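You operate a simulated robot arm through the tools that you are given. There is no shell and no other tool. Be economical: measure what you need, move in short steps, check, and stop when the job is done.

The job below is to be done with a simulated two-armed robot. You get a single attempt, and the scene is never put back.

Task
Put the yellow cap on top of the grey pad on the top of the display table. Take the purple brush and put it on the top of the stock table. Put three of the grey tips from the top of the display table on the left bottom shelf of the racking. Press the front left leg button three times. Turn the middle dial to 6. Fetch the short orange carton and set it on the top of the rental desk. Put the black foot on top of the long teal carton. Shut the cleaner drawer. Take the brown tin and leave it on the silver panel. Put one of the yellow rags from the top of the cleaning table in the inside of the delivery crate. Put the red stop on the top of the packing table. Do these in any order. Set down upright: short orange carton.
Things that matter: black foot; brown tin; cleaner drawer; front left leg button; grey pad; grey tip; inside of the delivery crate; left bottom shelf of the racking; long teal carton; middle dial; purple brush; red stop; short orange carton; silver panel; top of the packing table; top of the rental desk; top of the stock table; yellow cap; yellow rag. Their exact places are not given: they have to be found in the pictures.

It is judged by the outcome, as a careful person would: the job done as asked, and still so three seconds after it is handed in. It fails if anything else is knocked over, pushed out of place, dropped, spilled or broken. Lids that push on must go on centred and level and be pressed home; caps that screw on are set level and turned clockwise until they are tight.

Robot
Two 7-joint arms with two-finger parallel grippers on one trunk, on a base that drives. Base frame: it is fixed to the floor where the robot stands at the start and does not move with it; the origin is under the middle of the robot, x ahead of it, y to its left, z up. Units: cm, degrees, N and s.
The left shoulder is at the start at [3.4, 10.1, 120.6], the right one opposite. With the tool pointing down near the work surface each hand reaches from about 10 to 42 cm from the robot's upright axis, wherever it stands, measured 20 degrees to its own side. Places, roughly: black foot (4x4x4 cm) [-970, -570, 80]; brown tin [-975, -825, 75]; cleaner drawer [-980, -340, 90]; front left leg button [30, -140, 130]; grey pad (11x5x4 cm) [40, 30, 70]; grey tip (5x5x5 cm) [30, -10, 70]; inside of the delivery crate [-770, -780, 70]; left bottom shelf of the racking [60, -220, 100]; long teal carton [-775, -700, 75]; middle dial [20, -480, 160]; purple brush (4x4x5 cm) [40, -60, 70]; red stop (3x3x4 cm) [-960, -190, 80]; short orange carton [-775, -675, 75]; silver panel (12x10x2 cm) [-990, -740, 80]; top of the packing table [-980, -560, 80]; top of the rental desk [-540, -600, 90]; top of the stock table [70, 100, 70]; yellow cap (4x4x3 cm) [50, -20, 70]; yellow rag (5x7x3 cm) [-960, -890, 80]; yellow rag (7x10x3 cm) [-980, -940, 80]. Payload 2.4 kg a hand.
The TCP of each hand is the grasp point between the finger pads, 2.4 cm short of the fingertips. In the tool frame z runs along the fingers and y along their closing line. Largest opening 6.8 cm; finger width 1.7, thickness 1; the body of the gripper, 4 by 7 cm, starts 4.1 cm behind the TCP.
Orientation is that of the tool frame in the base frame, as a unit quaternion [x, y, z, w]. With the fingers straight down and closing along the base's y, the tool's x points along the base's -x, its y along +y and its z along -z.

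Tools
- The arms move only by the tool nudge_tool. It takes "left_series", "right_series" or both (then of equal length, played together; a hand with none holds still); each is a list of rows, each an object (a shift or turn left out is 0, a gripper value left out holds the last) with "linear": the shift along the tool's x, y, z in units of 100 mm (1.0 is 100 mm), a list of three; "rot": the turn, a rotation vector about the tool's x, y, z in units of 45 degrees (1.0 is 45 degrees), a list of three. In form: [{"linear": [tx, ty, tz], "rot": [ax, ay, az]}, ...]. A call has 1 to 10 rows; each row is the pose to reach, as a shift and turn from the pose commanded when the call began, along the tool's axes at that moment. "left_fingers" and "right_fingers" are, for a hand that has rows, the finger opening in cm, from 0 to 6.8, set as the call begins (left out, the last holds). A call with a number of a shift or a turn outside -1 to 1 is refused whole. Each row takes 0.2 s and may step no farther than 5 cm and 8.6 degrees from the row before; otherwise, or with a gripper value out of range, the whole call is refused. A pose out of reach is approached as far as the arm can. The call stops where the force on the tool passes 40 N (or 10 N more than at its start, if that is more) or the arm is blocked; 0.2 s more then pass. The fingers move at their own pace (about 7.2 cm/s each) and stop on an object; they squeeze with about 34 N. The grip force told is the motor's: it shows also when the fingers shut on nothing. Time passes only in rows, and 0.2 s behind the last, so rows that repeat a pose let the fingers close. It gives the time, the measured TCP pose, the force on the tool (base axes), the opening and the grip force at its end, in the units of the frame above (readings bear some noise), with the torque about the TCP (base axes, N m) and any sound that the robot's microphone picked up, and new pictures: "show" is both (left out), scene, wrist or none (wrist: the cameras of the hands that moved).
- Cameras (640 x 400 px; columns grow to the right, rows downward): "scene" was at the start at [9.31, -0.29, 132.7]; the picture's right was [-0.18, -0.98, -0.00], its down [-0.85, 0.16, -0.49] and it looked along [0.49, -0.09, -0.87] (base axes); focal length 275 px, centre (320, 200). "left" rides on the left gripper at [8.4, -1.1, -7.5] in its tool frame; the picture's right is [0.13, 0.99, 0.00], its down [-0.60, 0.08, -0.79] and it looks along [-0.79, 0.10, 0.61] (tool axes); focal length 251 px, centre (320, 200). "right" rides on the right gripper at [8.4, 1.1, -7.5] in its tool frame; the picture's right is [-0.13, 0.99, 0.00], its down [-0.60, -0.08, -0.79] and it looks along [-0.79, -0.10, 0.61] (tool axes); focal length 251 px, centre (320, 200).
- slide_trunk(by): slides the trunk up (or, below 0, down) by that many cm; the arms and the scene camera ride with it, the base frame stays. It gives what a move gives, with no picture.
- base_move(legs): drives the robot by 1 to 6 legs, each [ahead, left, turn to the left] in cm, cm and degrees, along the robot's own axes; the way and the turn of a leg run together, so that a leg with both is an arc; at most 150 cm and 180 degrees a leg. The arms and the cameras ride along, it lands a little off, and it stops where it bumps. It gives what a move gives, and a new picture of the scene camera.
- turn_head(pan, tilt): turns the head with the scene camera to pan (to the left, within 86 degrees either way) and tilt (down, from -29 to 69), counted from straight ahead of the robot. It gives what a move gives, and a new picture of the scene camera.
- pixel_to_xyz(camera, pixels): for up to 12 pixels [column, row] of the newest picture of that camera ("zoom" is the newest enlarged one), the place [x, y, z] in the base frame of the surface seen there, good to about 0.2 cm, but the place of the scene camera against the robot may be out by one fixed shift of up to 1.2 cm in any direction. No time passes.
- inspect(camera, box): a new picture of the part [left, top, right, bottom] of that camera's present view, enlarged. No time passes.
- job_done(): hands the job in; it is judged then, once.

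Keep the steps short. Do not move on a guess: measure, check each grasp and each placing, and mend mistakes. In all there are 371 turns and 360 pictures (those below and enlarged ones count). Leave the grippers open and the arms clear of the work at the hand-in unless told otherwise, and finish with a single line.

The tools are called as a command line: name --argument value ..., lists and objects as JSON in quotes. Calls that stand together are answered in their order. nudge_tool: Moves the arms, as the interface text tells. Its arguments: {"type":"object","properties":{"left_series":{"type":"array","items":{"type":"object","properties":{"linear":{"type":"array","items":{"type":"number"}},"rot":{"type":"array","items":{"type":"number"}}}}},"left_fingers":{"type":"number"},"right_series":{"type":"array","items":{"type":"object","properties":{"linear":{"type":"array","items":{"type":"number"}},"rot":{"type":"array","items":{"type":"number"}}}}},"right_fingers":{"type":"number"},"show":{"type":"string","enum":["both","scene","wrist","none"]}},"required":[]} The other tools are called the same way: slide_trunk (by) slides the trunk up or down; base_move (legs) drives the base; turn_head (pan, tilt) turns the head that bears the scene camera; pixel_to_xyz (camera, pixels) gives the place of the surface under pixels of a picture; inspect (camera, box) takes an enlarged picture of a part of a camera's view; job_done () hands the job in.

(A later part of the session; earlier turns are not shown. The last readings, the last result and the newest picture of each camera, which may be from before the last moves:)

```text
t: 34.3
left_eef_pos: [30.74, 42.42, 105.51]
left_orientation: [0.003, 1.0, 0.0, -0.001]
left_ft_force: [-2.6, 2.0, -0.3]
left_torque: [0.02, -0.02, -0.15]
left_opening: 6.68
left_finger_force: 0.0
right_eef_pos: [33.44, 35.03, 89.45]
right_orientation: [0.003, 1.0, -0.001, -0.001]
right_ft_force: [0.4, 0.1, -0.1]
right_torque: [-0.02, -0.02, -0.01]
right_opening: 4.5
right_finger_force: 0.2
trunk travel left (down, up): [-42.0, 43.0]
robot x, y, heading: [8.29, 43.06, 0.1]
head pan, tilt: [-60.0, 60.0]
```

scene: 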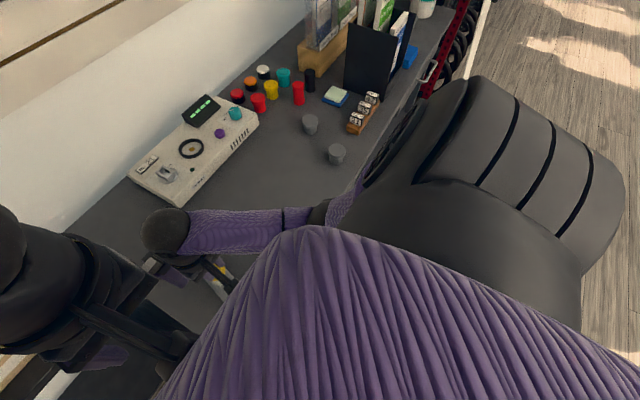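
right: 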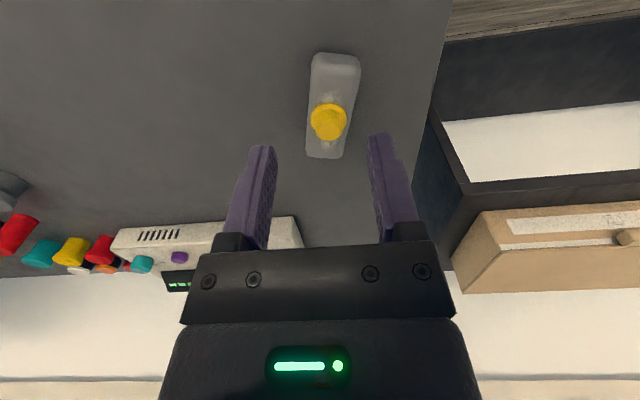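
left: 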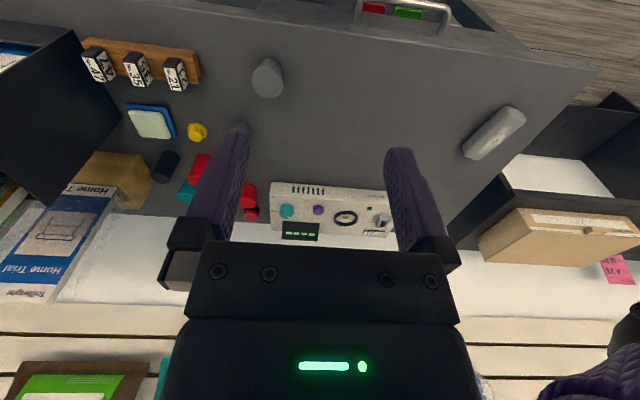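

The cap rests on the pad. Now I drive right to about y=-35 to look for the purple brush around (40,-60).

base_move --legs '[[-6, 0, 0], [0, -90, 0]]'

turn_head --pan -20 --tilt 62

inspect --camera "right" --box '[0, 0, 640, 400]'

```text
t: 39.6
left_eef_pos: [24.35, -47.76, 105.64]
left_orientation: [0.002, 1.0, 0.001, 0.0]
left_ft_force: [-2.1, 2.0, -0.6]
left_torque: [0.0, 0.0, -0.04]
left_opening: 6.62
left_finger_force: 0.0
right_eef_pos: [26.95, -55.08, 89.42]
right_orientation: [0.001, 1.0, -0.001, 0.0]
right_ft_force: [0.1, -0.5, 0.5]
right_torque: [0.01, -0.03, 0.05]
right_opening: 4.52
right_finger_force: 0.1
trunk travel left (down, up): [-42.0, 43.0]
robot x, y, heading: [2.01, -46.69, -0.1]
head pan, tilt: [-60.0, 60.0]
```

scene: 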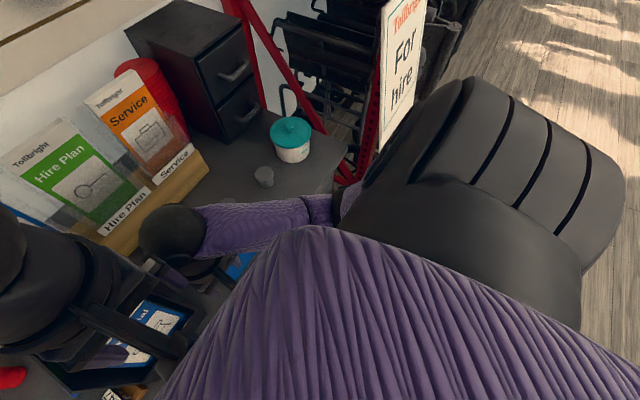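

```text
t: 40.7
left_eef_pos: [24.31, -47.72, 105.57]
left_orientation: [0.002, 1.0, 0.001, 0.0]
left_ft_force: [-2.3, 1.8, -0.2]
left_torque: [0.0, 0.01, -0.04]
left_opening: 6.64
left_finger_force: 0.0
right_eef_pos: [27.0, -55.03, 89.49]
right_orientation: [0.002, 1.0, -0.001, 0.0]
right_ft_force: [0.1, 0.3, 0.1]
right_torque: [0.0, 0.01, 0.03]
right_opening: 4.51
right_finger_force: 0.0
trunk travel left (down, up): [-42.0, 43.0]
robot x, y, heading: [1.93, -47.2, -0.6]
head pan, tilt: [-20.0, 62.0]
```

scene: 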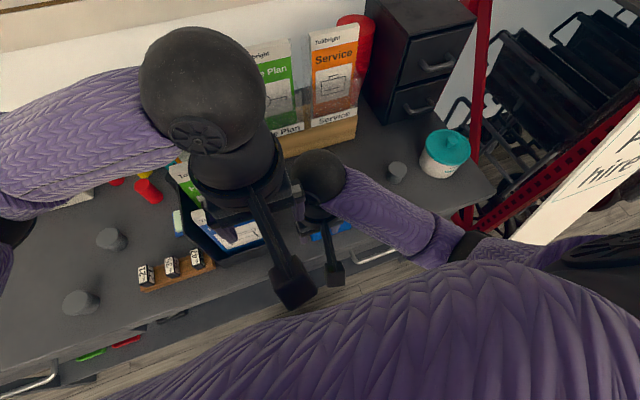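

```text
1.00 times, centred on (320, 200) of right (not enlarged: the box is as wide or as high as the picture)
```

zoom: 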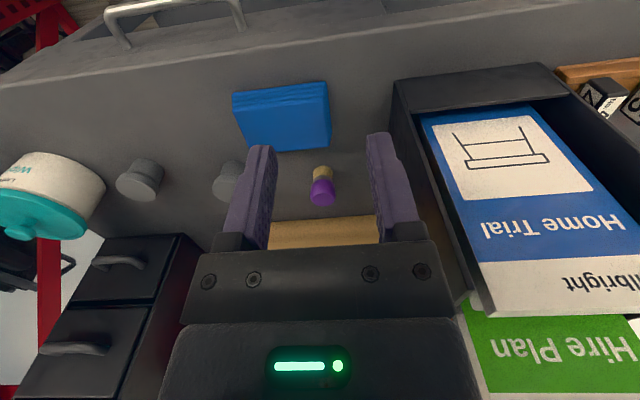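

The purple brush is at (322,185) in the right view. The left hand leans on the right arm, so I move it 8 cm left/up first, and measure the brush.

pixel_to_xyz --camera "right" --pixels '[[322, 197], [322, 187], [322, 170], [312, 190], [333, 190], [300, 185], [322, 150], [322, 218], [360, 190]]'

nudge_tool --left_series '[{"linear": [0, 0.3, -0.2]}, {"linear": [0.0, 0.7, -0.3]}, {"linear": [0, 1.0, -0.3]}]' --show "none"

inspect --camera "right" --box '[240, 130, 400, 230]'

```text
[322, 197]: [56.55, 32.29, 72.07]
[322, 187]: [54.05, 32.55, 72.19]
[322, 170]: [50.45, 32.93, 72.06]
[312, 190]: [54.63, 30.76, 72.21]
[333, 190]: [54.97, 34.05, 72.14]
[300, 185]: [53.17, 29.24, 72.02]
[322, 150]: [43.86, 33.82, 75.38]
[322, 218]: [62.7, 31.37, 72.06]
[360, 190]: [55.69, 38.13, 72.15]
```

```text
t: 41.5
left_eef_pos: [24.31, -37.61, 108.47]
left_orientation: [0.003, 1.0, 0.001, -0.001]
left_ft_force: [0.0, -0.4, -0.1]
left_torque: [-0.02, 0.01, 0.01]
left_opening: 6.8
left_finger_force: 0.1
right_eef_pos: [27.04, -55.08, 89.47]
right_orientation: [0.003, 1.0, -0.001, 0.0]
right_ft_force: [-0.2, -0.5, 0.8]
right_torque: [0.0, 0.01, 0.03]
right_opening: 4.49
right_finger_force: 0.1
trunk travel left (down, up): [-42.0, 43.0]
robot x, y, heading: [1.5, -46.96, -0.5]
head pan, tilt: [-20.0, 62.0]
```

```text
4.00 times, centred on (320, 180) of right
```

zoom: 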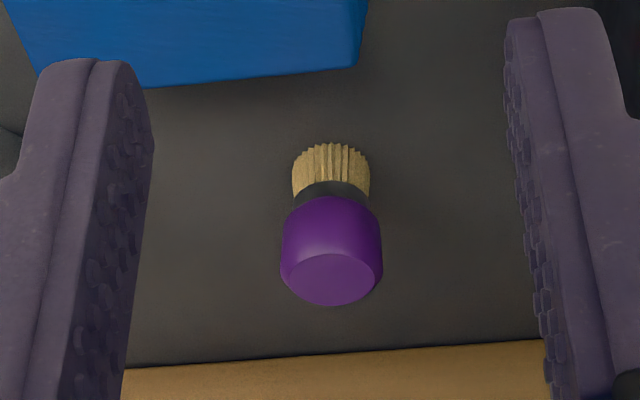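

pixel_to_xyz --camera "zoom" --pixels '[[332, 280], [282, 268], [382, 265], [332, 215], [332, 300], [332, 155], [298, 170], [368, 170], [200, 80], [350, 65], [330, 350], [410, 180]]'

```text
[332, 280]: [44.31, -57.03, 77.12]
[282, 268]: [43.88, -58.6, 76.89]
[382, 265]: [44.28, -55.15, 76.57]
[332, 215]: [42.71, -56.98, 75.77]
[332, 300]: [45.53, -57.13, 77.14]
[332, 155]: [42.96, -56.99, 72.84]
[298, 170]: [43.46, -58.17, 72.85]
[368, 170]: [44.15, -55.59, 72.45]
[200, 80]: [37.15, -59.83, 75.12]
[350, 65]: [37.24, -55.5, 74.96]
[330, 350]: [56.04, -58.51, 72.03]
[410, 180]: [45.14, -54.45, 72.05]
```

Brush centre (44.2,-57.0), handle top z 77.1. I drive ahead 5.7 cm to have it within reach.

base_move --legs '[[5.8, 1, 0.4]]'

inspect --camera "right" --box '[0, 0, 640, 400]'

```text
t: 42.5
left_eef_pos: [30.19, -36.57, 108.44]
left_orientation: [-0.001, 1.0, 0.0, -0.001]
left_ft_force: [0.6, -0.6, -0.7]
left_torque: [0.0, 0.0, 0.03]
left_opening: 6.79
left_finger_force: 0.1
right_eef_pos: [32.9, -53.87, 89.46]
right_orientation: [-0.002, 1.0, -0.001, 0.0]
right_ft_force: [0.4, 0.1, 0.0]
right_torque: [-0.01, 0.01, -0.03]
right_opening: 4.5
right_finger_force: 0.1
trunk travel left (down, up): [-42.0, 43.0]
robot x, y, heading: [7.67, -46.0, -0.1]
head pan, tilt: [-20.0, 62.0]
```

scene: 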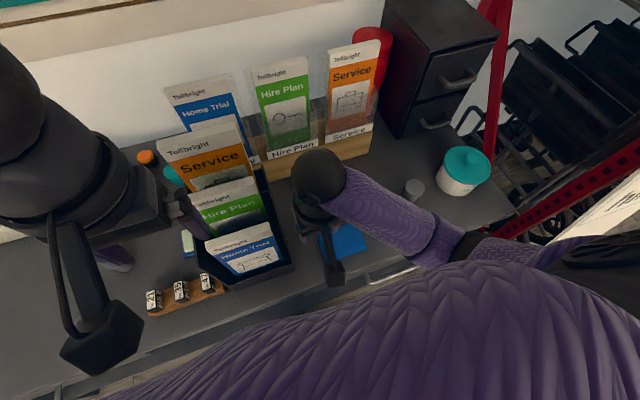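

```text
1.00 times, centred on (320, 200) of right (not enlarged: the box is as wide or as high as the picture)
```

zoom: 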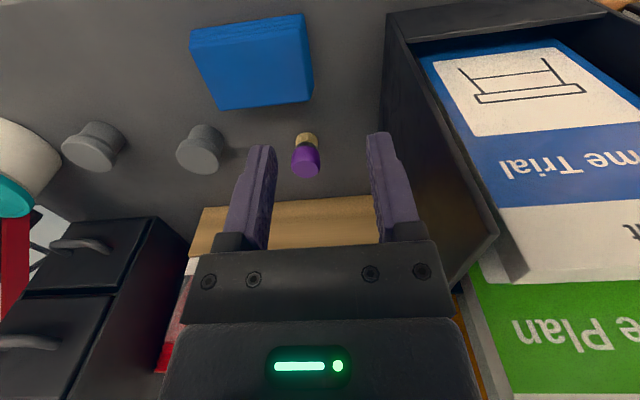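

pixel_to_xyz --camera "zoom" --pixels '[[386, 60], [400, 180], [425, 225], [455, 280], [380, 120], [305, 170], [330, 200], [255, 90]]'

nudge_tool --right_series '[{"linear": [-0.3, -0.2, 0]}, {"linear": [-0.6, -0.31, 0.0]}, {"linear": [-1.0, -0.31, 0.2]}, {"linear": [-1.0, -0.31, 0.6]}, {"linear": [-1.0, -0.31, 0.8]}]' --right_fingers 5.4 --show "wrist"

```text
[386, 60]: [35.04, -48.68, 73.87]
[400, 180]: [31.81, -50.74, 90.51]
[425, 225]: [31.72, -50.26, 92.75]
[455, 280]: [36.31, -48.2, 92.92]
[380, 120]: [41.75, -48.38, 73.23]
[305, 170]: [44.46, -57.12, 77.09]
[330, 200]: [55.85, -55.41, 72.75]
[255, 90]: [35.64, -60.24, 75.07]
```

```text
t: 43.7
left_eef_pos: [30.05, -36.52, 108.52]
left_orientation: [-0.002, 1.0, 0.0, 0.001]
left_ft_force: [-0.3, 0.7, -0.3]
left_torque: [0.01, 0.0, 0.0]
left_opening: 6.8
left_finger_force: 0.0
right_eef_pos: [42.86, -57.03, 81.51]
right_orientation: [-0.001, 1.0, -0.002, 0.0]
right_ft_force: [-1.1, -0.1, 0.5]
right_torque: [0.0, 0.0, 0.04]
right_opening: 5.37
right_finger_force: 0.2
trunk travel left (down, up): [-42.0, 43.0]
robot x, y, heading: [7.27, -46.54, 0.0]
head pan, tilt: [-20.0, 62.0]
```

right: 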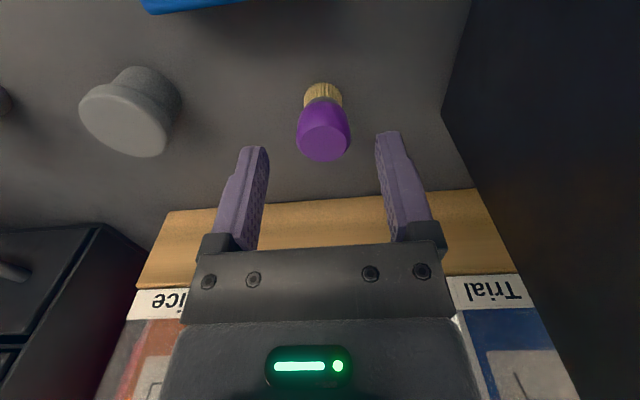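

Aligned. I go to (44.2,-57,75.8) and close.

nudge_tool --right_series '[{"linear": [-0.13, 0, 0.2]}, {"linear": [-0.13, 0, 0.45]}, {"linear": [-0.13, 0, 0.57]}]' --show "wrist"

nudge_tool --right_series '[{"linear": [0, 0, 0]}, {"linear": [0, 0, 0]}, {"linear": [0, 0, 0]}]' --right_fingers 0 --show "none"

nudge_tool --right_series '[{"linear": [0, 0, -0.3]}, {"linear": [0.1, 0, -0.7]}, {"linear": [0.4, 0, -1.0]}, {"linear": [0.8, 0, -1.0]}]' --show "wrist"

```text
t: 44.5
left_eef_pos: [30.04, -36.59, 108.54]
left_orientation: [-0.001, 1.0, -0.001, 0.0]
left_ft_force: [0.3, -0.6, 0.2]
left_torque: [-0.01, -0.03, 0.0]
left_opening: 6.81
left_finger_force: 0.1
right_eef_pos: [44.12, -56.98, 75.67]
right_orientation: [-0.003, 1.0, 0.0, 0.0]
right_ft_force: [-0.3, 1.0, 0.9]
right_torque: [0.0, 0.02, 0.04]
right_opening: 5.41
right_finger_force: 0.1
trunk travel left (down, up): [-42.0, 43.0]
robot x, y, heading: [7.16, -45.84, 0.1]
head pan, tilt: [-20.0, 62.0]
```

right: 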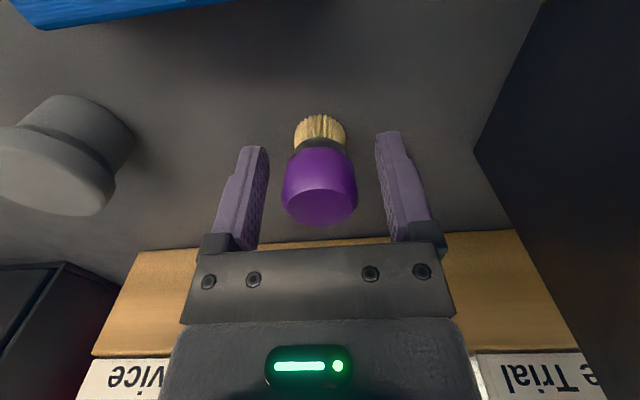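

```text
t: 45.3
left_eef_pos: [30.02, -36.64, 108.4]
left_orientation: [-0.001, 1.0, 0.0, 0.0]
left_ft_force: [0.5, 0.0, -0.3]
left_torque: [0.03, -0.02, -0.01]
left_opening: 6.8
left_finger_force: 0.0
right_eef_pos: [44.04, -57.01, 75.7]
right_orientation: [-0.002, 1.0, -0.001, 0.0]
right_ft_force: [0.4, 0.5, -0.1]
right_torque: [0.01, -0.02, -0.03]
right_opening: 3.29
right_finger_force: 33.7
trunk travel left (down, up): [-42.0, 43.0]
robot x, y, heading: [7.33, -46.1, 0.4]
head pan, tilt: [-20.0, 62.0]
```

```text
t: 46.3
left_eef_pos: [30.05, -36.56, 108.61]
left_orientation: [-0.001, 1.0, -0.001, 0.0]
left_ft_force: [0.3, 0.1, 0.2]
left_torque: [-0.01, 0.03, -0.02]
left_opening: 6.82
left_finger_force: 0.0
right_eef_pos: [36.03, -57.02, 85.6]
right_orientation: [-0.001, 1.0, 0.0, 0.001]
right_ft_force: [-1.7, -0.3, 0.0]
right_torque: [-0.04, 0.02, -0.03]
right_opening: 3.27
right_finger_force: 34.0
trunk travel left (down, up): [-42.0, 43.0]
robot x, y, heading: [7.42, -45.88, 0.2]
head pan, tilt: [-20.0, 62.0]
```

right: 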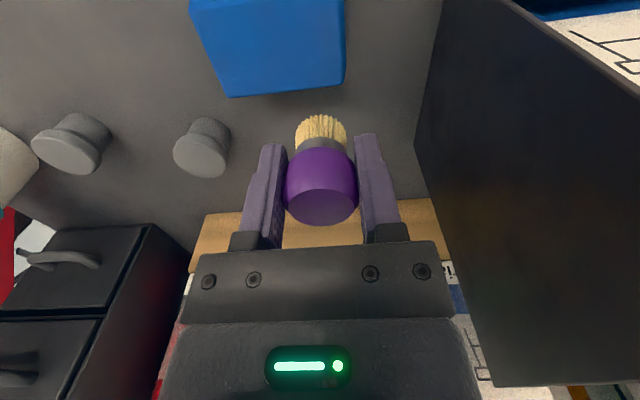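

Brush held (3.27 cm). I drive back 12 cm and then left to the stock table, looking there.

base_move --legs '[[-14, 0, 0], [0, 125, 0]]'

turn_head --pan 10 --tilt 45

```text
t: 53.5
left_eef_pos: [16.58, 87.81, 108.42]
left_orientation: [0.003, 1.0, -0.001, 0.0]
left_ft_force: [-0.4, -0.2, -0.2]
left_torque: [0.01, 0.01, 0.0]
left_opening: 6.77
left_finger_force: 0.1
right_eef_pos: [22.24, 67.27, 85.58]
right_orientation: [0.003, 1.0, -0.001, 0.0]
right_ft_force: [0.5, 0.1, -0.4]
right_torque: [-0.02, 0.03, 0.01]
right_opening: 3.27
right_finger_force: 33.4
trunk travel left (down, up): [-42.0, 43.0]
robot x, y, heading: [-6.27, 78.68, -0.2]
head pan, tilt: [-20.0, 62.0]
```

scene: 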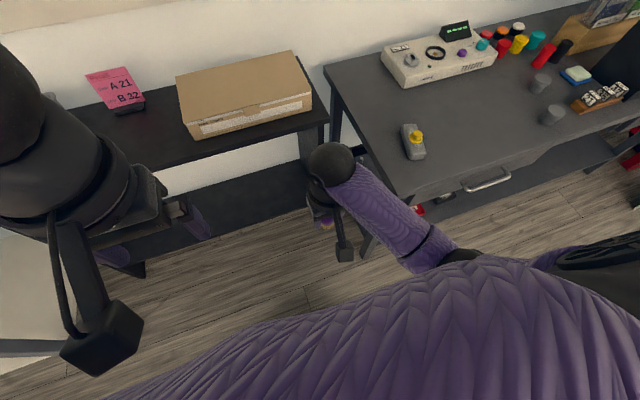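

```text
t: 54.4
left_eef_pos: [16.68, 87.75, 108.57]
left_orientation: [0.005, 1.0, -0.001, 0.0]
left_ft_force: [0.6, 0.7, 0.6]
left_torque: [0.01, 0.02, -0.03]
left_opening: 6.8
left_finger_force: 0.1
right_eef_pos: [22.39, 67.25, 85.62]
right_orientation: [0.003, 1.0, -0.001, 0.0]
right_ft_force: [-1.2, 0.9, -0.2]
right_torque: [-0.02, 0.03, 0.0]
right_opening: 3.25
right_finger_force: 33.9
trunk travel left (down, up): [-42.0, 43.0]
robot x, y, heading: [-5.95, 78.32, -0.7]
head pan, tilt: [10.0, 45.0]
```

scene: 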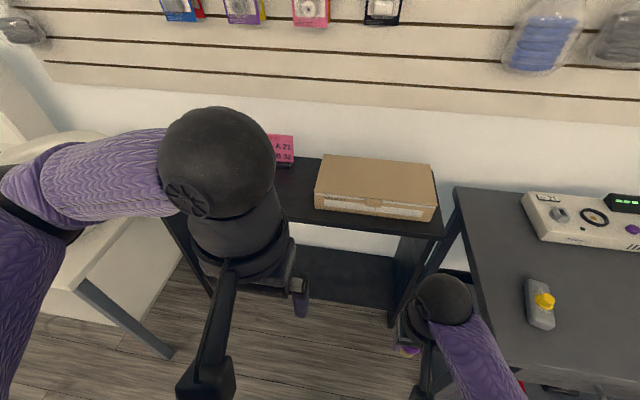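

I measure the stock table's surface, edges, carton and sign.

pixel_to_xyz --camera "scene" --pixels '[[300, 190], [305, 212], [300, 220], [290, 180], [312, 165], [318, 205], [355, 225], [440, 230], [400, 220], [284, 160], [435, 200]]'

```text
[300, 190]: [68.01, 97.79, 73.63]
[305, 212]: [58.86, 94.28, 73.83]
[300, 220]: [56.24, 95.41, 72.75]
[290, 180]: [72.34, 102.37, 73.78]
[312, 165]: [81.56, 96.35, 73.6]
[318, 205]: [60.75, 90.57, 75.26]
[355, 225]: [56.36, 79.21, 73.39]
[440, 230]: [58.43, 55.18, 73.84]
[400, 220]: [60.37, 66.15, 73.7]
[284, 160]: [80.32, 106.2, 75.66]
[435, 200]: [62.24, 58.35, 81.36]
```

pixel_to_xyz --camera "scene" --pixels '[[80, 287], [165, 355], [85, 225], [120, 310], [20, 270], [190, 260], [310, 270]]'

```text
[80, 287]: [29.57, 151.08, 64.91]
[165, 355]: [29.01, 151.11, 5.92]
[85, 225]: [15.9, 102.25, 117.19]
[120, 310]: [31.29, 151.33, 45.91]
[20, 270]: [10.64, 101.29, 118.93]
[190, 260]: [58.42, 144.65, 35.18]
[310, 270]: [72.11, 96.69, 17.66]
```

Clear space at (65,98). I drive left 27 then ahead 33.

base_move --legs '[[0, 27, 0.7], [33, 0, 0]]'

inspect --camera "right" --box '[0, 0, 640, 400]'

```text
t: 58.1
left_eef_pos: [49.71, 114.86, 108.56]
left_orientation: [-0.003, 1.0, 0.0, -0.001]
left_ft_force: [0.5, 0.3, 0.2]
left_torque: [-0.01, -0.01, -0.01]
left_opening: 6.81
left_finger_force: 0.0
right_eef_pos: [55.88, 94.53, 85.51]
right_orientation: [-0.003, 1.0, -0.001, 0.0]
right_ft_force: [-0.5, 0.2, 0.2]
right_torque: [0.0, -0.03, -0.01]
right_opening: 3.28
right_finger_force: 33.8
trunk travel left (down, up): [-42.0, 43.0]
robot x, y, heading: [27.54, 105.73, 0.2]
head pan, tilt: [10.0, 45.0]
```

scene: 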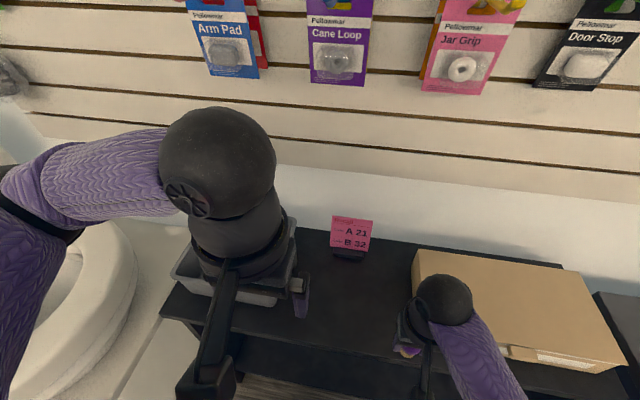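

```text
1.00 times, centred on (320, 200) of right (not enlarged: the box is as wide or as high as the picture)
```

zoom: 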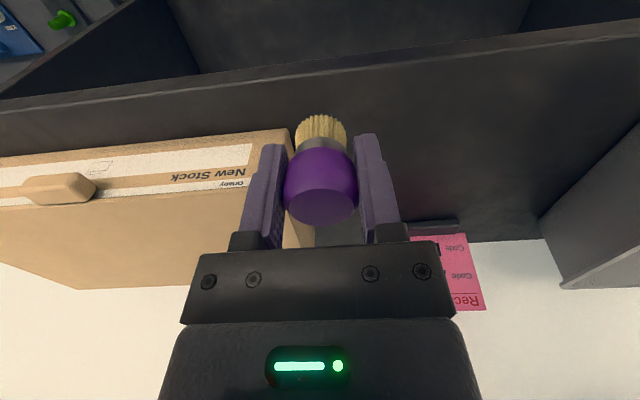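

I move to (64,99), then lower to TCP 77.5 (brush bottom 3.65 below the TCP, table 73.7).

nudge_tool --right_series '[{"linear": [-0.3, 0.3, 0]}, {"linear": [-0.6, 0.45, 0.0]}, {"linear": [-0.8, 0.45, 0.2]}, {"linear": [-0.8, 0.45, 0.5]}, {"linear": [-0.8, 0.45, 0.7]}]' --show "wrist"

pixel_to_xyz --camera "right" --pixels '[[320, 60], [280, 100], [400, 100], [322, 117], [322, 205]]'

```text
t: 59.3
left_eef_pos: [49.69, 115.01, 108.47]
left_orientation: [-0.003, 1.0, -0.001, 0.0]
left_ft_force: [-0.4, 0.1, -1.0]
left_torque: [0.03, -0.01, 0.01]
left_opening: 6.82
left_finger_force: 0.0
right_eef_pos: [63.78, 99.08, 78.5]
right_orientation: [-0.004, 1.0, -0.001, 0.001]
right_ft_force: [0.2, -0.6, 0.1]
right_torque: [0.0, 0.0, 0.02]
right_opening: 3.26
right_finger_force: 33.8
trunk travel left (down, up): [-42.0, 43.0]
robot x, y, heading: [26.92, 105.59, 0.0]
head pan, tilt: [10.0, 45.0]
```

right: 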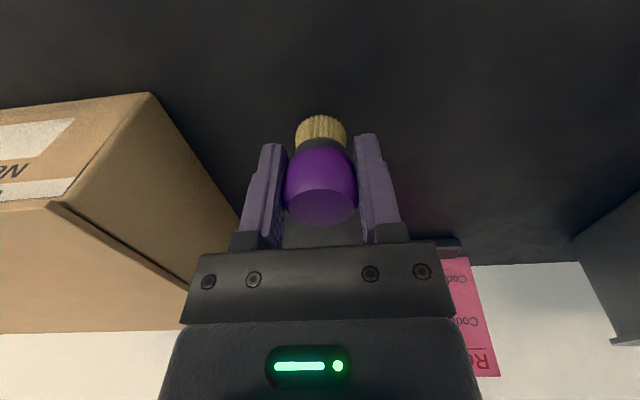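

```text
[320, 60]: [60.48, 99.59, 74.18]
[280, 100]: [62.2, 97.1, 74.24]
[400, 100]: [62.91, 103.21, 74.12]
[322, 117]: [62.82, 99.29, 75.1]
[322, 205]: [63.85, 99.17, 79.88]
```

The surface is z≈74.15 by the wrist camera; the bristles are ~0.7 above. I lower 0.7 cm and release.

nudge_tool --right_series '[{"linear": [0, 0, 0.04]}, {"linear": [0, 0, 0.07]}]' --show "none"

nudge_tool --right_series '[{"linear": [0, 0, 0]}, {"linear": [0, 0, 0]}, {"linear": [0, 0, 0]}]' --right_fingers 6 --show "none"

nudge_tool --right_series '[{"linear": [0, 0, -0.3]}, {"linear": [0, 0, -0.7]}, {"linear": [0.4, 0, -1.0]}, {"linear": [0.8, 0, -1.0]}]' --show "wrist"

```text
t: 59.9
left_eef_pos: [49.68, 114.8, 108.43]
left_orientation: [-0.003, 1.0, -0.001, 0.001]
left_ft_force: [-0.5, 0.6, 0.1]
left_torque: [-0.01, -0.04, 0.01]
left_opening: 6.81
left_finger_force: 0.1
right_eef_pos: [63.8, 99.1, 77.8]
right_orientation: [-0.003, 1.0, -0.001, 0.0]
right_ft_force: [-0.4, -1.0, -0.3]
right_torque: [0.0, -0.01, 0.0]
right_opening: 3.3
right_finger_force: 34.2
trunk travel left (down, up): [-42.0, 43.0]
robot x, y, heading: [27.68, 105.54, 0.1]
head pan, tilt: [10.0, 45.0]
```

```text
t: 60.7
left_eef_pos: [49.45, 114.88, 108.59]
left_orientation: [-0.003, 1.0, 0.0, 0.0]
left_ft_force: [0.0, 0.3, 0.9]
left_torque: [0.02, 0.05, -0.04]
left_opening: 6.8
left_finger_force: 0.0
right_eef_pos: [63.79, 99.0, 77.89]
right_orientation: [-0.004, 1.0, -0.002, 0.0]
right_ft_force: [1.2, 0.7, 0.3]
right_torque: [-0.02, 0.0, 0.0]
right_opening: 6.0
right_finger_force: 0.0
trunk travel left (down, up): [-42.0, 43.0]
robot x, y, heading: [27.1, 105.63, 0.3]
head pan, tilt: [10.0, 45.0]
```

```text
t: 61.7
left_eef_pos: [49.59, 114.83, 108.41]
left_orientation: [-0.002, 1.0, 0.0, 0.0]
left_ft_force: [0.0, 0.5, -0.8]
left_torque: [0.02, 0.01, 0.02]
left_opening: 6.79
left_finger_force: 0.0
right_eef_pos: [55.62, 99.0, 88.0]
right_orientation: [-0.003, 1.0, -0.001, -0.001]
right_ft_force: [-0.1, 0.2, -0.9]
right_torque: [0.01, -0.01, 0.0]
right_opening: 5.98
right_finger_force: 0.1
trunk travel left (down, up): [-42.0, 43.0]
robot x, y, heading: [27.15, 105.19, 0.2]
head pan, tilt: [10.0, 45.0]
```

right: 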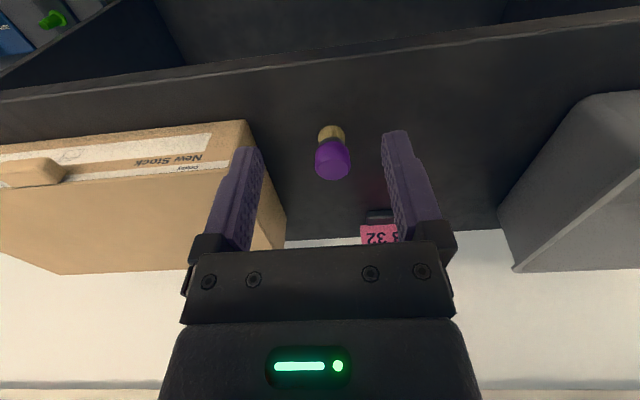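

The brush stands on the stock table. Next I go back to the right end of the display table for two grey tips at about (40.8,-67) and (39,-79).

base_move --legs '[[-36, 0, 0], [0, -150, 0], [0, -18, 0], [13, 0, 0]]'

inspect --camera "right" --box '[0, 0, 640, 400]'

```text
t: 73.2
left_eef_pos: [27.0, -56.55, 108.55]
left_orientation: [0.003, 1.0, 0.0, 0.0]
left_ft_force: [0.0, -0.2, 0.0]
left_torque: [0.03, 0.05, 0.01]
left_opening: 6.81
left_finger_force: 0.0
right_eef_pos: [33.04, -72.39, 87.83]
right_orientation: [0.001, 1.0, 0.0, 0.0]
right_ft_force: [0.3, 0.3, 0.2]
right_torque: [-0.02, 0.01, -0.01]
right_opening: 6.0
right_finger_force: 0.0
trunk travel left (down, up): [-42.0, 43.0]
robot x, y, heading: [4.23, -65.76, -0.3]
head pan, tilt: [10.0, 45.0]
```

scene: 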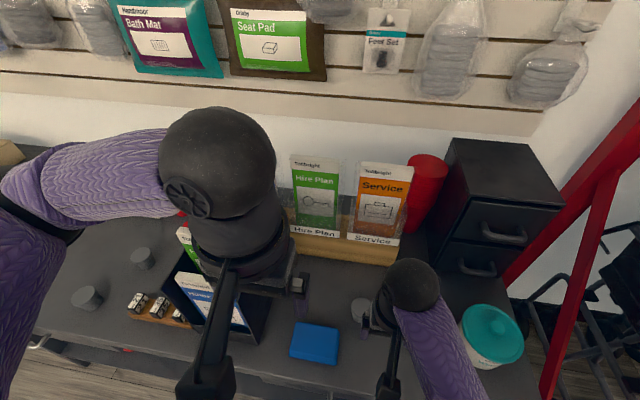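

```text
1.00 times, centred on (320, 200) of right (not enlarged: the box is as wide or as high as the picture)
```

zoom: 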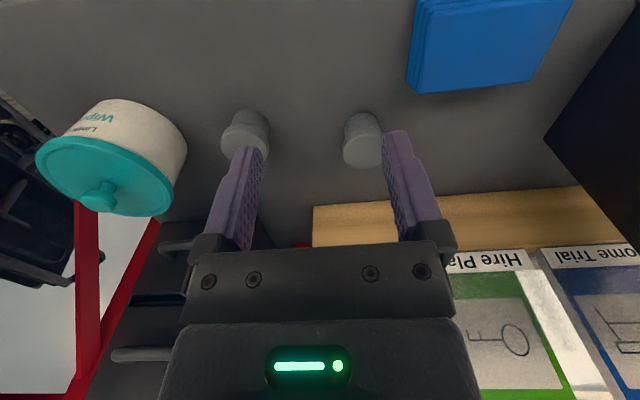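

pixel_to_xyz --camera "zoom" --pixels '[[243, 143], [225, 140], [265, 135], [243, 118], [361, 153], [344, 150], [379, 148], [361, 122], [300, 130], [186, 160], [175, 242], [430, 60]]'

inspect --camera "right" --box '[200, 80, 400, 205]'

```text
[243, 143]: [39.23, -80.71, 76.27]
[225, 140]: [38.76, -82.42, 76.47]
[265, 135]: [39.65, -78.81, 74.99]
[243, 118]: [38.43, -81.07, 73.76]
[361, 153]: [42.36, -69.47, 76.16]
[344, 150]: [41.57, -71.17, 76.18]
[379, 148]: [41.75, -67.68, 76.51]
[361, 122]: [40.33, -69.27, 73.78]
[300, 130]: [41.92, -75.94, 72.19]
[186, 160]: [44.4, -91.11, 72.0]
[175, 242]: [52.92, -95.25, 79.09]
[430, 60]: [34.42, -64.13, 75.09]
```

```text
3.20 times, centred on (300, 142) of right
```

zoom: 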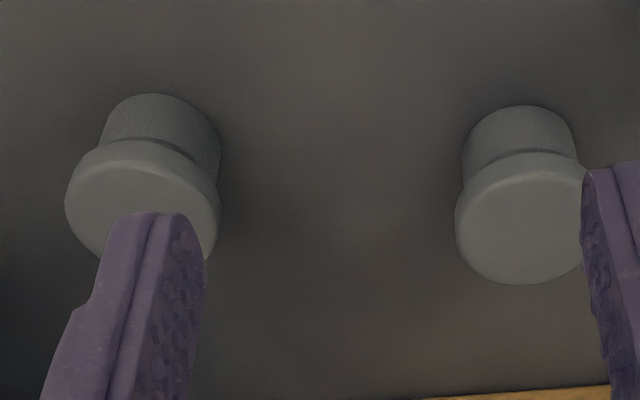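

pixel_to_xyz --camera "zoom" --pixels '[[522, 228], [458, 220], [522, 282], [522, 170], [140, 195], [68, 190], [210, 195], [100, 240], [140, 150]]'

nudge_tool --right_series '[{"linear": [-0.3, -0.4, 0]}, {"linear": [-0.65, -0.8, 0.1]}, {"linear": [-0.65, -0.82, 0.5]}, {"linear": [-0.65, -0.82, 0.8]}]' --right_fingers 6.6 --show "wrist"

```text
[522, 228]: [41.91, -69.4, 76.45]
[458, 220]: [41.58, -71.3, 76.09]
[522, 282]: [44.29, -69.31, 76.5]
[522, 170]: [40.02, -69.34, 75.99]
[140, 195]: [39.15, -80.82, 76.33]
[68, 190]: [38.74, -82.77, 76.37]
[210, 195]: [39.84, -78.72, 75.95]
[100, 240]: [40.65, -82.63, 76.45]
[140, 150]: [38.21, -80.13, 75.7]
```

```text
refused: row 2 steps farther than a row can; nothing moved
```

nudge_tool --right_series '[{"linear": [-0.2, -0.3, 0]}, {"linear": [-0.4, -0.6, 0]}, {"linear": [-0.62, -0.82, 0.2]}, {"linear": [-0.62, -0.83, 0.6]}, {"linear": [-0.62, -0.83, 0.7]}]' --right_fingers 6.6 --show "wrist"

```text
t: 74.4
left_eef_pos: [27.02, -56.52, 108.63]
left_orientation: [0.001, 1.0, -0.001, 0.0]
left_ft_force: [-0.5, -0.1, 0.4]
left_torque: [0.01, -0.03, 0.04]
left_opening: 6.8
left_finger_force: 0.1
right_eef_pos: [39.29, -80.82, 80.8]
right_orientation: [0.001, 1.0, -0.001, 0.0]
right_ft_force: [-0.4, -0.1, -0.5]
right_torque: [0.0, -0.01, 0.01]
right_opening: 6.59
right_finger_force: 0.2
trunk travel left (down, up): [-42.0, 43.0]
robot x, y, heading: [4.56, -66.07, -0.4]
head pan, tilt: [10.0, 45.0]
```

right: 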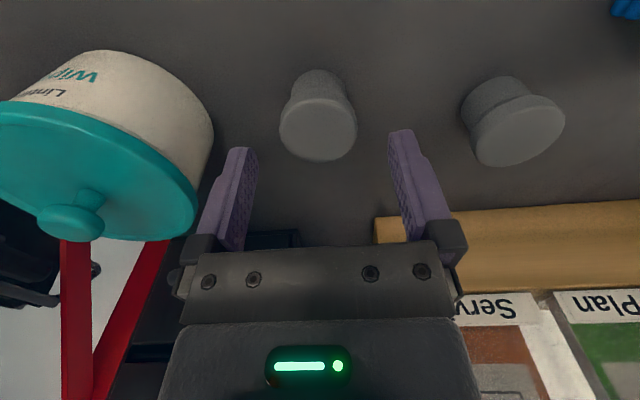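

pixel_to_xyz --camera "right" --pixels '[[208, 140], [200, 110], [195, 200], [318, 130], [282, 120], [355, 120], [318, 158], [318, 95]]'

nudge_tool --right_series '[{"linear": [0, 0.0, 0.2]}, {"linear": [0, 0, 0.3]}]' --show "wrist"

```text
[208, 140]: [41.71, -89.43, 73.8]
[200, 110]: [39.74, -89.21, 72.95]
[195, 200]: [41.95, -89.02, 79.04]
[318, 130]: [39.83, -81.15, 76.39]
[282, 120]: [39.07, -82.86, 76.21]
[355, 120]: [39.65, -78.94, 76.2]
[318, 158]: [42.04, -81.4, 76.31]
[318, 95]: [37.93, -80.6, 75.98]
```

```text
t: 75.0
left_eef_pos: [27.06, -56.47, 108.51]
left_orientation: [0.001, 1.0, 0.0, 0.0]
left_ft_force: [0.5, -0.2, -0.2]
left_torque: [0.0, -0.03, -0.01]
left_opening: 6.79
left_finger_force: 0.0
right_eef_pos: [39.26, -80.68, 77.92]
right_orientation: [0.001, 1.0, -0.001, 0.0]
right_ft_force: [0.4, -0.5, -0.1]
right_torque: [-0.03, -0.01, 0.02]
right_opening: 6.61
right_finger_force: 0.1
trunk travel left (down, up): [-42.0, 43.0]
robot x, y, heading: [4.45, -65.86, -0.3]
head pan, tilt: [10.0, 45.0]
```

right: 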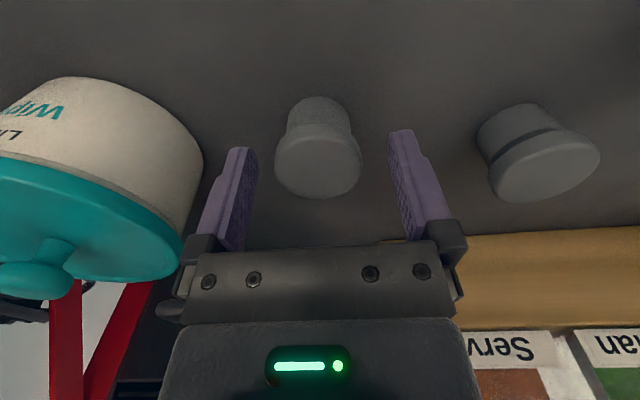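

nudge_tool --right_series '[{"linear": [-0.06, -0.02, 0.15]}, {"linear": [-0.06, -0.02, 0.27]}]' --show "none"

nudge_tool --right_series '[{"linear": [0, 0, 0]}, {"linear": [0, 0, 0]}, {"linear": [0, 0, 0]}]' --right_fingers 0 --show "none"

nudge_tool --right_series '[{"linear": [0, 0, -0.3]}, {"linear": [0.1, 0, -0.7]}, {"linear": [0.4, 0, -1.0]}, {"linear": [0.8, 0, -1.0]}, {"linear": [1.0, 0, -1.0]}]' --show "wrist"

```text
t: 75.6
left_eef_pos: [26.96, -56.48, 108.54]
left_orientation: [0.002, 1.0, -0.001, 0.001]
left_ft_force: [-0.3, -0.4, 0.4]
left_torque: [-0.03, -0.01, 0.0]
left_opening: 6.8
left_finger_force: 0.1
right_eef_pos: [39.89, -80.94, 75.17]
right_orientation: [0.001, 1.0, -0.001, 0.0]
right_ft_force: [-0.7, -0.5, 0.1]
right_torque: [-0.02, -0.01, 0.01]
right_opening: 6.6
right_finger_force: 0.0
trunk travel left (down, up): [-42.0, 43.0]
robot x, y, heading: [4.36, -65.78, 0.1]
head pan, tilt: [10.0, 45.0]
```

```text
t: 76.4
left_eef_pos: [27.16, -56.55, 108.51]
left_orientation: [0.002, 1.0, -0.001, 0.001]
left_ft_force: [0.0, 0.4, 0.0]
left_torque: [-0.05, -0.02, 0.0]
left_opening: 6.81
left_finger_force: 0.2
right_eef_pos: [39.78, -80.92, 75.17]
right_orientation: [0.001, 1.0, -0.001, -0.001]
right_ft_force: [0.3, 0.2, -0.4]
right_torque: [-0.02, -0.02, -0.01]
right_opening: 4.51
right_finger_force: 33.7
trunk travel left (down, up): [-42.0, 43.0]
robot x, y, heading: [4.5, -65.95, 0.1]
head pan, tilt: [10.0, 45.0]
```

```text
t: 77.6
left_eef_pos: [27.06, -56.56, 108.55]
left_orientation: [0.002, 1.0, 0.0, 0.0]
left_ft_force: [0.8, -0.4, 0.1]
left_torque: [-0.05, -0.02, 0.01]
left_opening: 6.8
left_finger_force: 0.0
right_eef_pos: [29.62, -80.94, 85.12]
right_orientation: [0.002, 1.0, -0.001, 0.0]
right_ft_force: [0.2, 0.8, 0.2]
right_torque: [-0.01, 0.0, -0.02]
right_opening: 4.52
right_finger_force: 34.6
trunk travel left (down, up): [-42.0, 43.0]
robot x, y, heading: [4.49, -65.99, 0.1]
head pan, tilt: [10.0, 45.0]
```

right: 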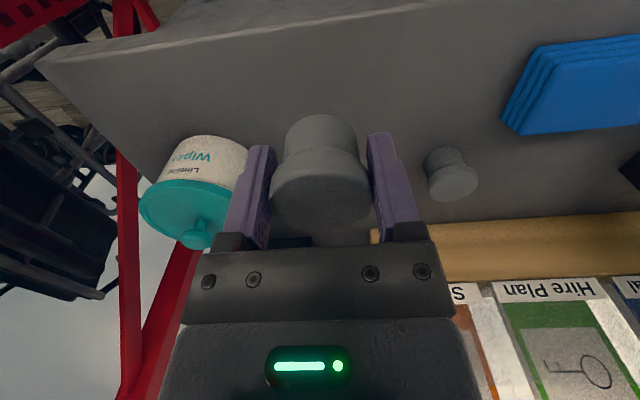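

Tip 1 held. For the second, the open one at about (33,-7) is safer for the left hand. I raise/retract the right hand and drive back and left.

nudge_tool --right_series '[{"linear": [0.3, 0, -0.3]}, {"linear": [0.5, 0, -0.7]}, {"linear": [0.5, 0, -1.0]}]' --show "none"

base_move --legs '[[-6, 0, 0], [0, 50, 0]]'

inspect --camera "left" --box '[0, 0, 640, 400]'

```text
t: 78.4
left_eef_pos: [27.02, -56.46, 108.52]
left_orientation: [0.002, 1.0, 0.0, 0.0]
left_ft_force: [-0.3, -0.9, 0.1]
left_torque: [-0.01, -0.04, 0.02]
left_opening: 6.82
left_finger_force: 0.1
right_eef_pos: [25.06, -80.89, 95.14]
right_orientation: [0.001, 1.0, -0.002, -0.002]
right_ft_force: [-0.9, 0.2, -1.0]
right_torque: [0.04, 0.01, 0.01]
right_opening: 4.52
right_finger_force: 34.4
trunk travel left (down, up): [-42.0, 43.0]
robot x, y, heading: [4.64, -65.55, 0.0]
head pan, tilt: [10.0, 45.0]
```

```text
t: 81.9
left_eef_pos: [21.2, -6.13, 108.48]
left_orientation: [0.0, 1.0, 0.0, 0.001]
left_ft_force: [-0.2, -0.1, 0.5]
left_torque: [0.01, -0.03, 0.02]
left_opening: 6.79
left_finger_force: 0.1
right_eef_pos: [19.1, -30.59, 95.15]
right_orientation: [-0.001, 1.0, 0.0, -0.001]
right_ft_force: [-1.0, 0.8, -0.4]
right_torque: [-0.01, -0.06, -0.03]
right_opening: 4.54
right_finger_force: 34.1
trunk travel left (down, up): [-42.0, 43.0]
robot x, y, heading: [-1.56, -15.14, -0.1]
head pan, tilt: [10.0, 45.0]
```

scene: 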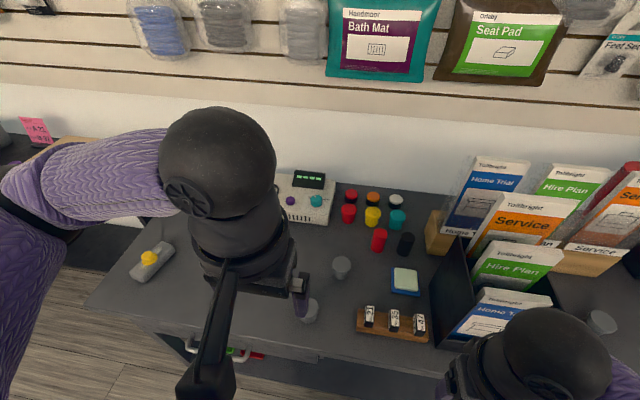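

```text
1.00 times, centred on (320, 200) of left (not enlarged: the box is as wide or as high as the picture)
```

zoom: 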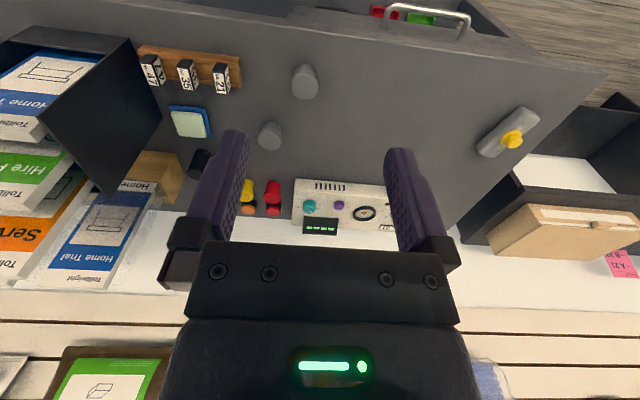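

Tip A is at (303,82) in the left view. I measure and move the left hand down toward it.

pixel_to_xyz --camera "zoom" --pixels '[[305, 86], [293, 84], [317, 84], [305, 96], [270, 138]]'

nudge_tool --left_series '[{"linear": [-0.3, 0, 0.3]}, {"linear": [-0.6, 0, 0.6]}, {"linear": [-0.9, 0, 0.9]}, {"linear": [-0.9, 0, 1.0]}]' --left_fingers 6.6 --show "wrist"

```text
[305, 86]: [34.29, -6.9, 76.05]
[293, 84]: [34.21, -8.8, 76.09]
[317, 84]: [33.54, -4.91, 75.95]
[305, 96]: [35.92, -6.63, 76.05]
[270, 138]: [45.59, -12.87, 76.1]
```

```text
t: 82.9
left_eef_pos: [30.23, -6.13, 98.53]
left_orientation: [0.001, 1.0, 0.0, 0.0]
left_ft_force: [-0.4, 0.2, 0.6]
left_torque: [-0.01, -0.01, -0.01]
left_opening: 6.6
left_finger_force: 0.1
right_eef_pos: [19.15, -30.53, 95.22]
right_orientation: [0.0, 1.0, -0.001, -0.001]
right_ft_force: [0.0, -0.4, -1.0]
right_torque: [0.0, -0.02, 0.01]
right_opening: 4.53
right_finger_force: 34.0
trunk travel left (down, up): [-42.0, 43.0]
robot x, y, heading: [-1.04, -15.7, -0.0]
head pan, tilt: [10.0, 45.0]
```

left: 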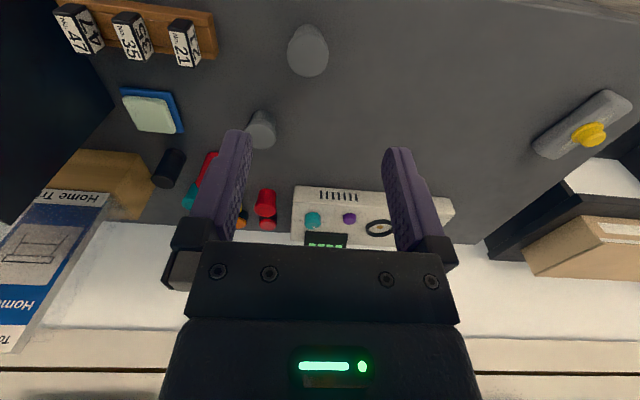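

pixel_to_xyz --camera "left" --pixels '[[308, 55], [289, 52], [328, 52], [308, 75], [308, 38]]'

nudge_tool --left_series '[{"linear": [-0.2, -0.08, 0.4]}, {"linear": [-0.38, -0.08, 0.8]}, {"linear": [-0.38, -0.08, 1.0]}]' --show "none"

nudge_tool --left_series '[{"linear": [0, 0, 0.3]}, {"linear": [0, 0, 0.6]}, {"linear": [0, 0, 0.8]}]' --show "wrist"

```text
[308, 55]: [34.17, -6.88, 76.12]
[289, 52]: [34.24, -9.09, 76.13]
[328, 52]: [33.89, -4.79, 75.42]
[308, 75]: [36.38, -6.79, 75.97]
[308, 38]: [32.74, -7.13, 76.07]
```

```text
t: 83.7
left_eef_pos: [34.02, -7.11, 88.37]
left_orientation: [0.001, 1.0, 0.0, 0.0]
left_ft_force: [0.2, -1.1, 0.6]
left_torque: [0.01, -0.01, 0.0]
left_opening: 6.6
left_finger_force: 0.1
right_eef_pos: [19.16, -30.57, 95.26]
right_orientation: [0.0, 1.0, -0.001, -0.001]
right_ft_force: [0.7, -0.2, -0.9]
right_torque: [-0.03, 0.02, 0.0]
right_opening: 4.54
right_finger_force: 33.4
trunk travel left (down, up): [-42.0, 43.0]
robot x, y, heading: [-1.29, -14.86, -0.0]
head pan, tilt: [10.0, 45.0]
```

```text
t: 84.5
left_eef_pos: [34.1, -7.01, 80.52]
left_orientation: [0.0, 1.0, 0.0, 0.0]
left_ft_force: [0.4, -0.7, 0.9]
left_torque: [-0.04, -0.04, 0.0]
left_opening: 6.61
left_finger_force: 0.1
right_eef_pos: [19.06, -30.7, 95.09]
right_orientation: [0.0, 1.0, -0.001, -0.001]
right_ft_force: [-0.3, 0.1, -0.3]
right_torque: [-0.01, -0.04, 0.0]
right_opening: 4.54
right_finger_force: 34.0
trunk travel left (down, up): [-42.0, 43.0]
robot x, y, heading: [-1.47, -16.08, -0.1]
head pan, tilt: [10.0, 45.0]
```

left: 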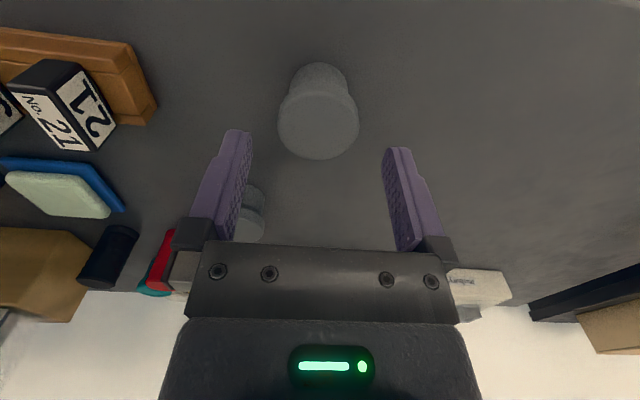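

pixel_to_xyz --camera "left" --pixels '[[318, 125], [318, 157], [318, 95], [280, 122], [357, 118]]'

nudge_tool --left_series '[{"linear": [-0.03, 0, 0.2]}, {"linear": [-0.03, 0, 0.4]}, {"linear": [-0.03, 0, 0.53]}]' --show "none"

nudge_tool --left_series '[{"linear": [0, 0, 0]}, {"linear": [0, 0, 0]}, {"linear": [0, 0, 0]}]' --left_fingers 0 --show "none"

nudge_tool --left_series '[{"linear": [0, 0, -0.3]}, {"linear": [0.1, 0, -0.7]}, {"linear": [0.4, 0, -1.0]}, {"linear": [0.8, 0.2, -1.0]}, {"linear": [1.0, 0.5, -1.0]}]' --show "wrist"

```text
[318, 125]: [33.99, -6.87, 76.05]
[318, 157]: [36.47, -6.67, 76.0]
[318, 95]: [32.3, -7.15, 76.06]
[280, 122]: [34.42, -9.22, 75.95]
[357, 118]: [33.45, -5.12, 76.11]
```

```text
t: 85.3
left_eef_pos: [34.21, -6.93, 75.07]
left_orientation: [0.0, 1.0, 0.0, 0.0]
left_ft_force: [0.0, 0.5, 0.6]
left_torque: [-0.01, 0.01, -0.03]
left_opening: 6.6
left_finger_force: 0.0
right_eef_pos: [19.09, -30.57, 95.2]
right_orientation: [0.0, 1.0, 0.0, 0.0]
right_ft_force: [-0.7, -0.4, -1.4]
right_torque: [-0.01, 0.01, -0.01]
right_opening: 4.52
right_finger_force: 33.9
trunk travel left (down, up): [-42.0, 43.0]
robot x, y, heading: [-1.16, -15.26, -0.1]
head pan, tilt: [10.0, 45.0]
```

```text
t: 86.1
left_eef_pos: [34.33, -6.99, 75.19]
left_orientation: [0.002, 1.0, 0.0, 0.0]
left_ft_force: [-0.6, 0.1, 0.6]
left_torque: [-0.02, -0.01, 0.03]
left_opening: 4.57
left_finger_force: 34.0
right_eef_pos: [19.1, -30.7, 95.24]
right_orientation: [0.0, 1.0, 0.0, -0.001]
right_ft_force: [-0.3, -0.8, -0.3]
right_torque: [-0.03, -0.03, -0.01]
right_opening: 4.53
right_finger_force: 34.0
trunk travel left (down, up): [-42.0, 43.0]
robot x, y, heading: [-1.73, -15.47, 0.0]
head pan, tilt: [10.0, 45.0]
```

```text
t: 87.3
left_eef_pos: [24.19, -1.96, 85.22]
left_orientation: [0.001, 1.0, 0.0, 0.0]
left_ft_force: [0.1, 0.5, 0.1]
left_torque: [-0.01, 0.04, 0.0]
left_opening: 4.53
left_finger_force: 34.3
right_eef_pos: [19.05, -30.61, 95.22]
right_orientation: [0.0, 1.0, -0.002, -0.001]
right_ft_force: [0.3, -0.9, -0.4]
right_torque: [0.01, 0.01, 0.01]
right_opening: 4.56
right_finger_force: 34.4
trunk travel left (down, up): [-42.0, 43.0]
robot x, y, heading: [-1.29, -15.93, -0.2]
head pan, tilt: [10.0, 45.0]
```

left: 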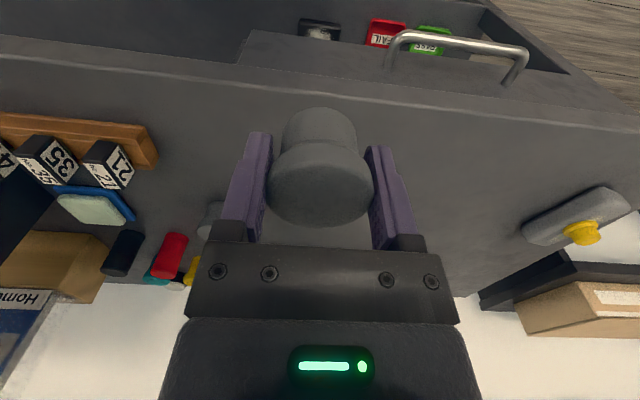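

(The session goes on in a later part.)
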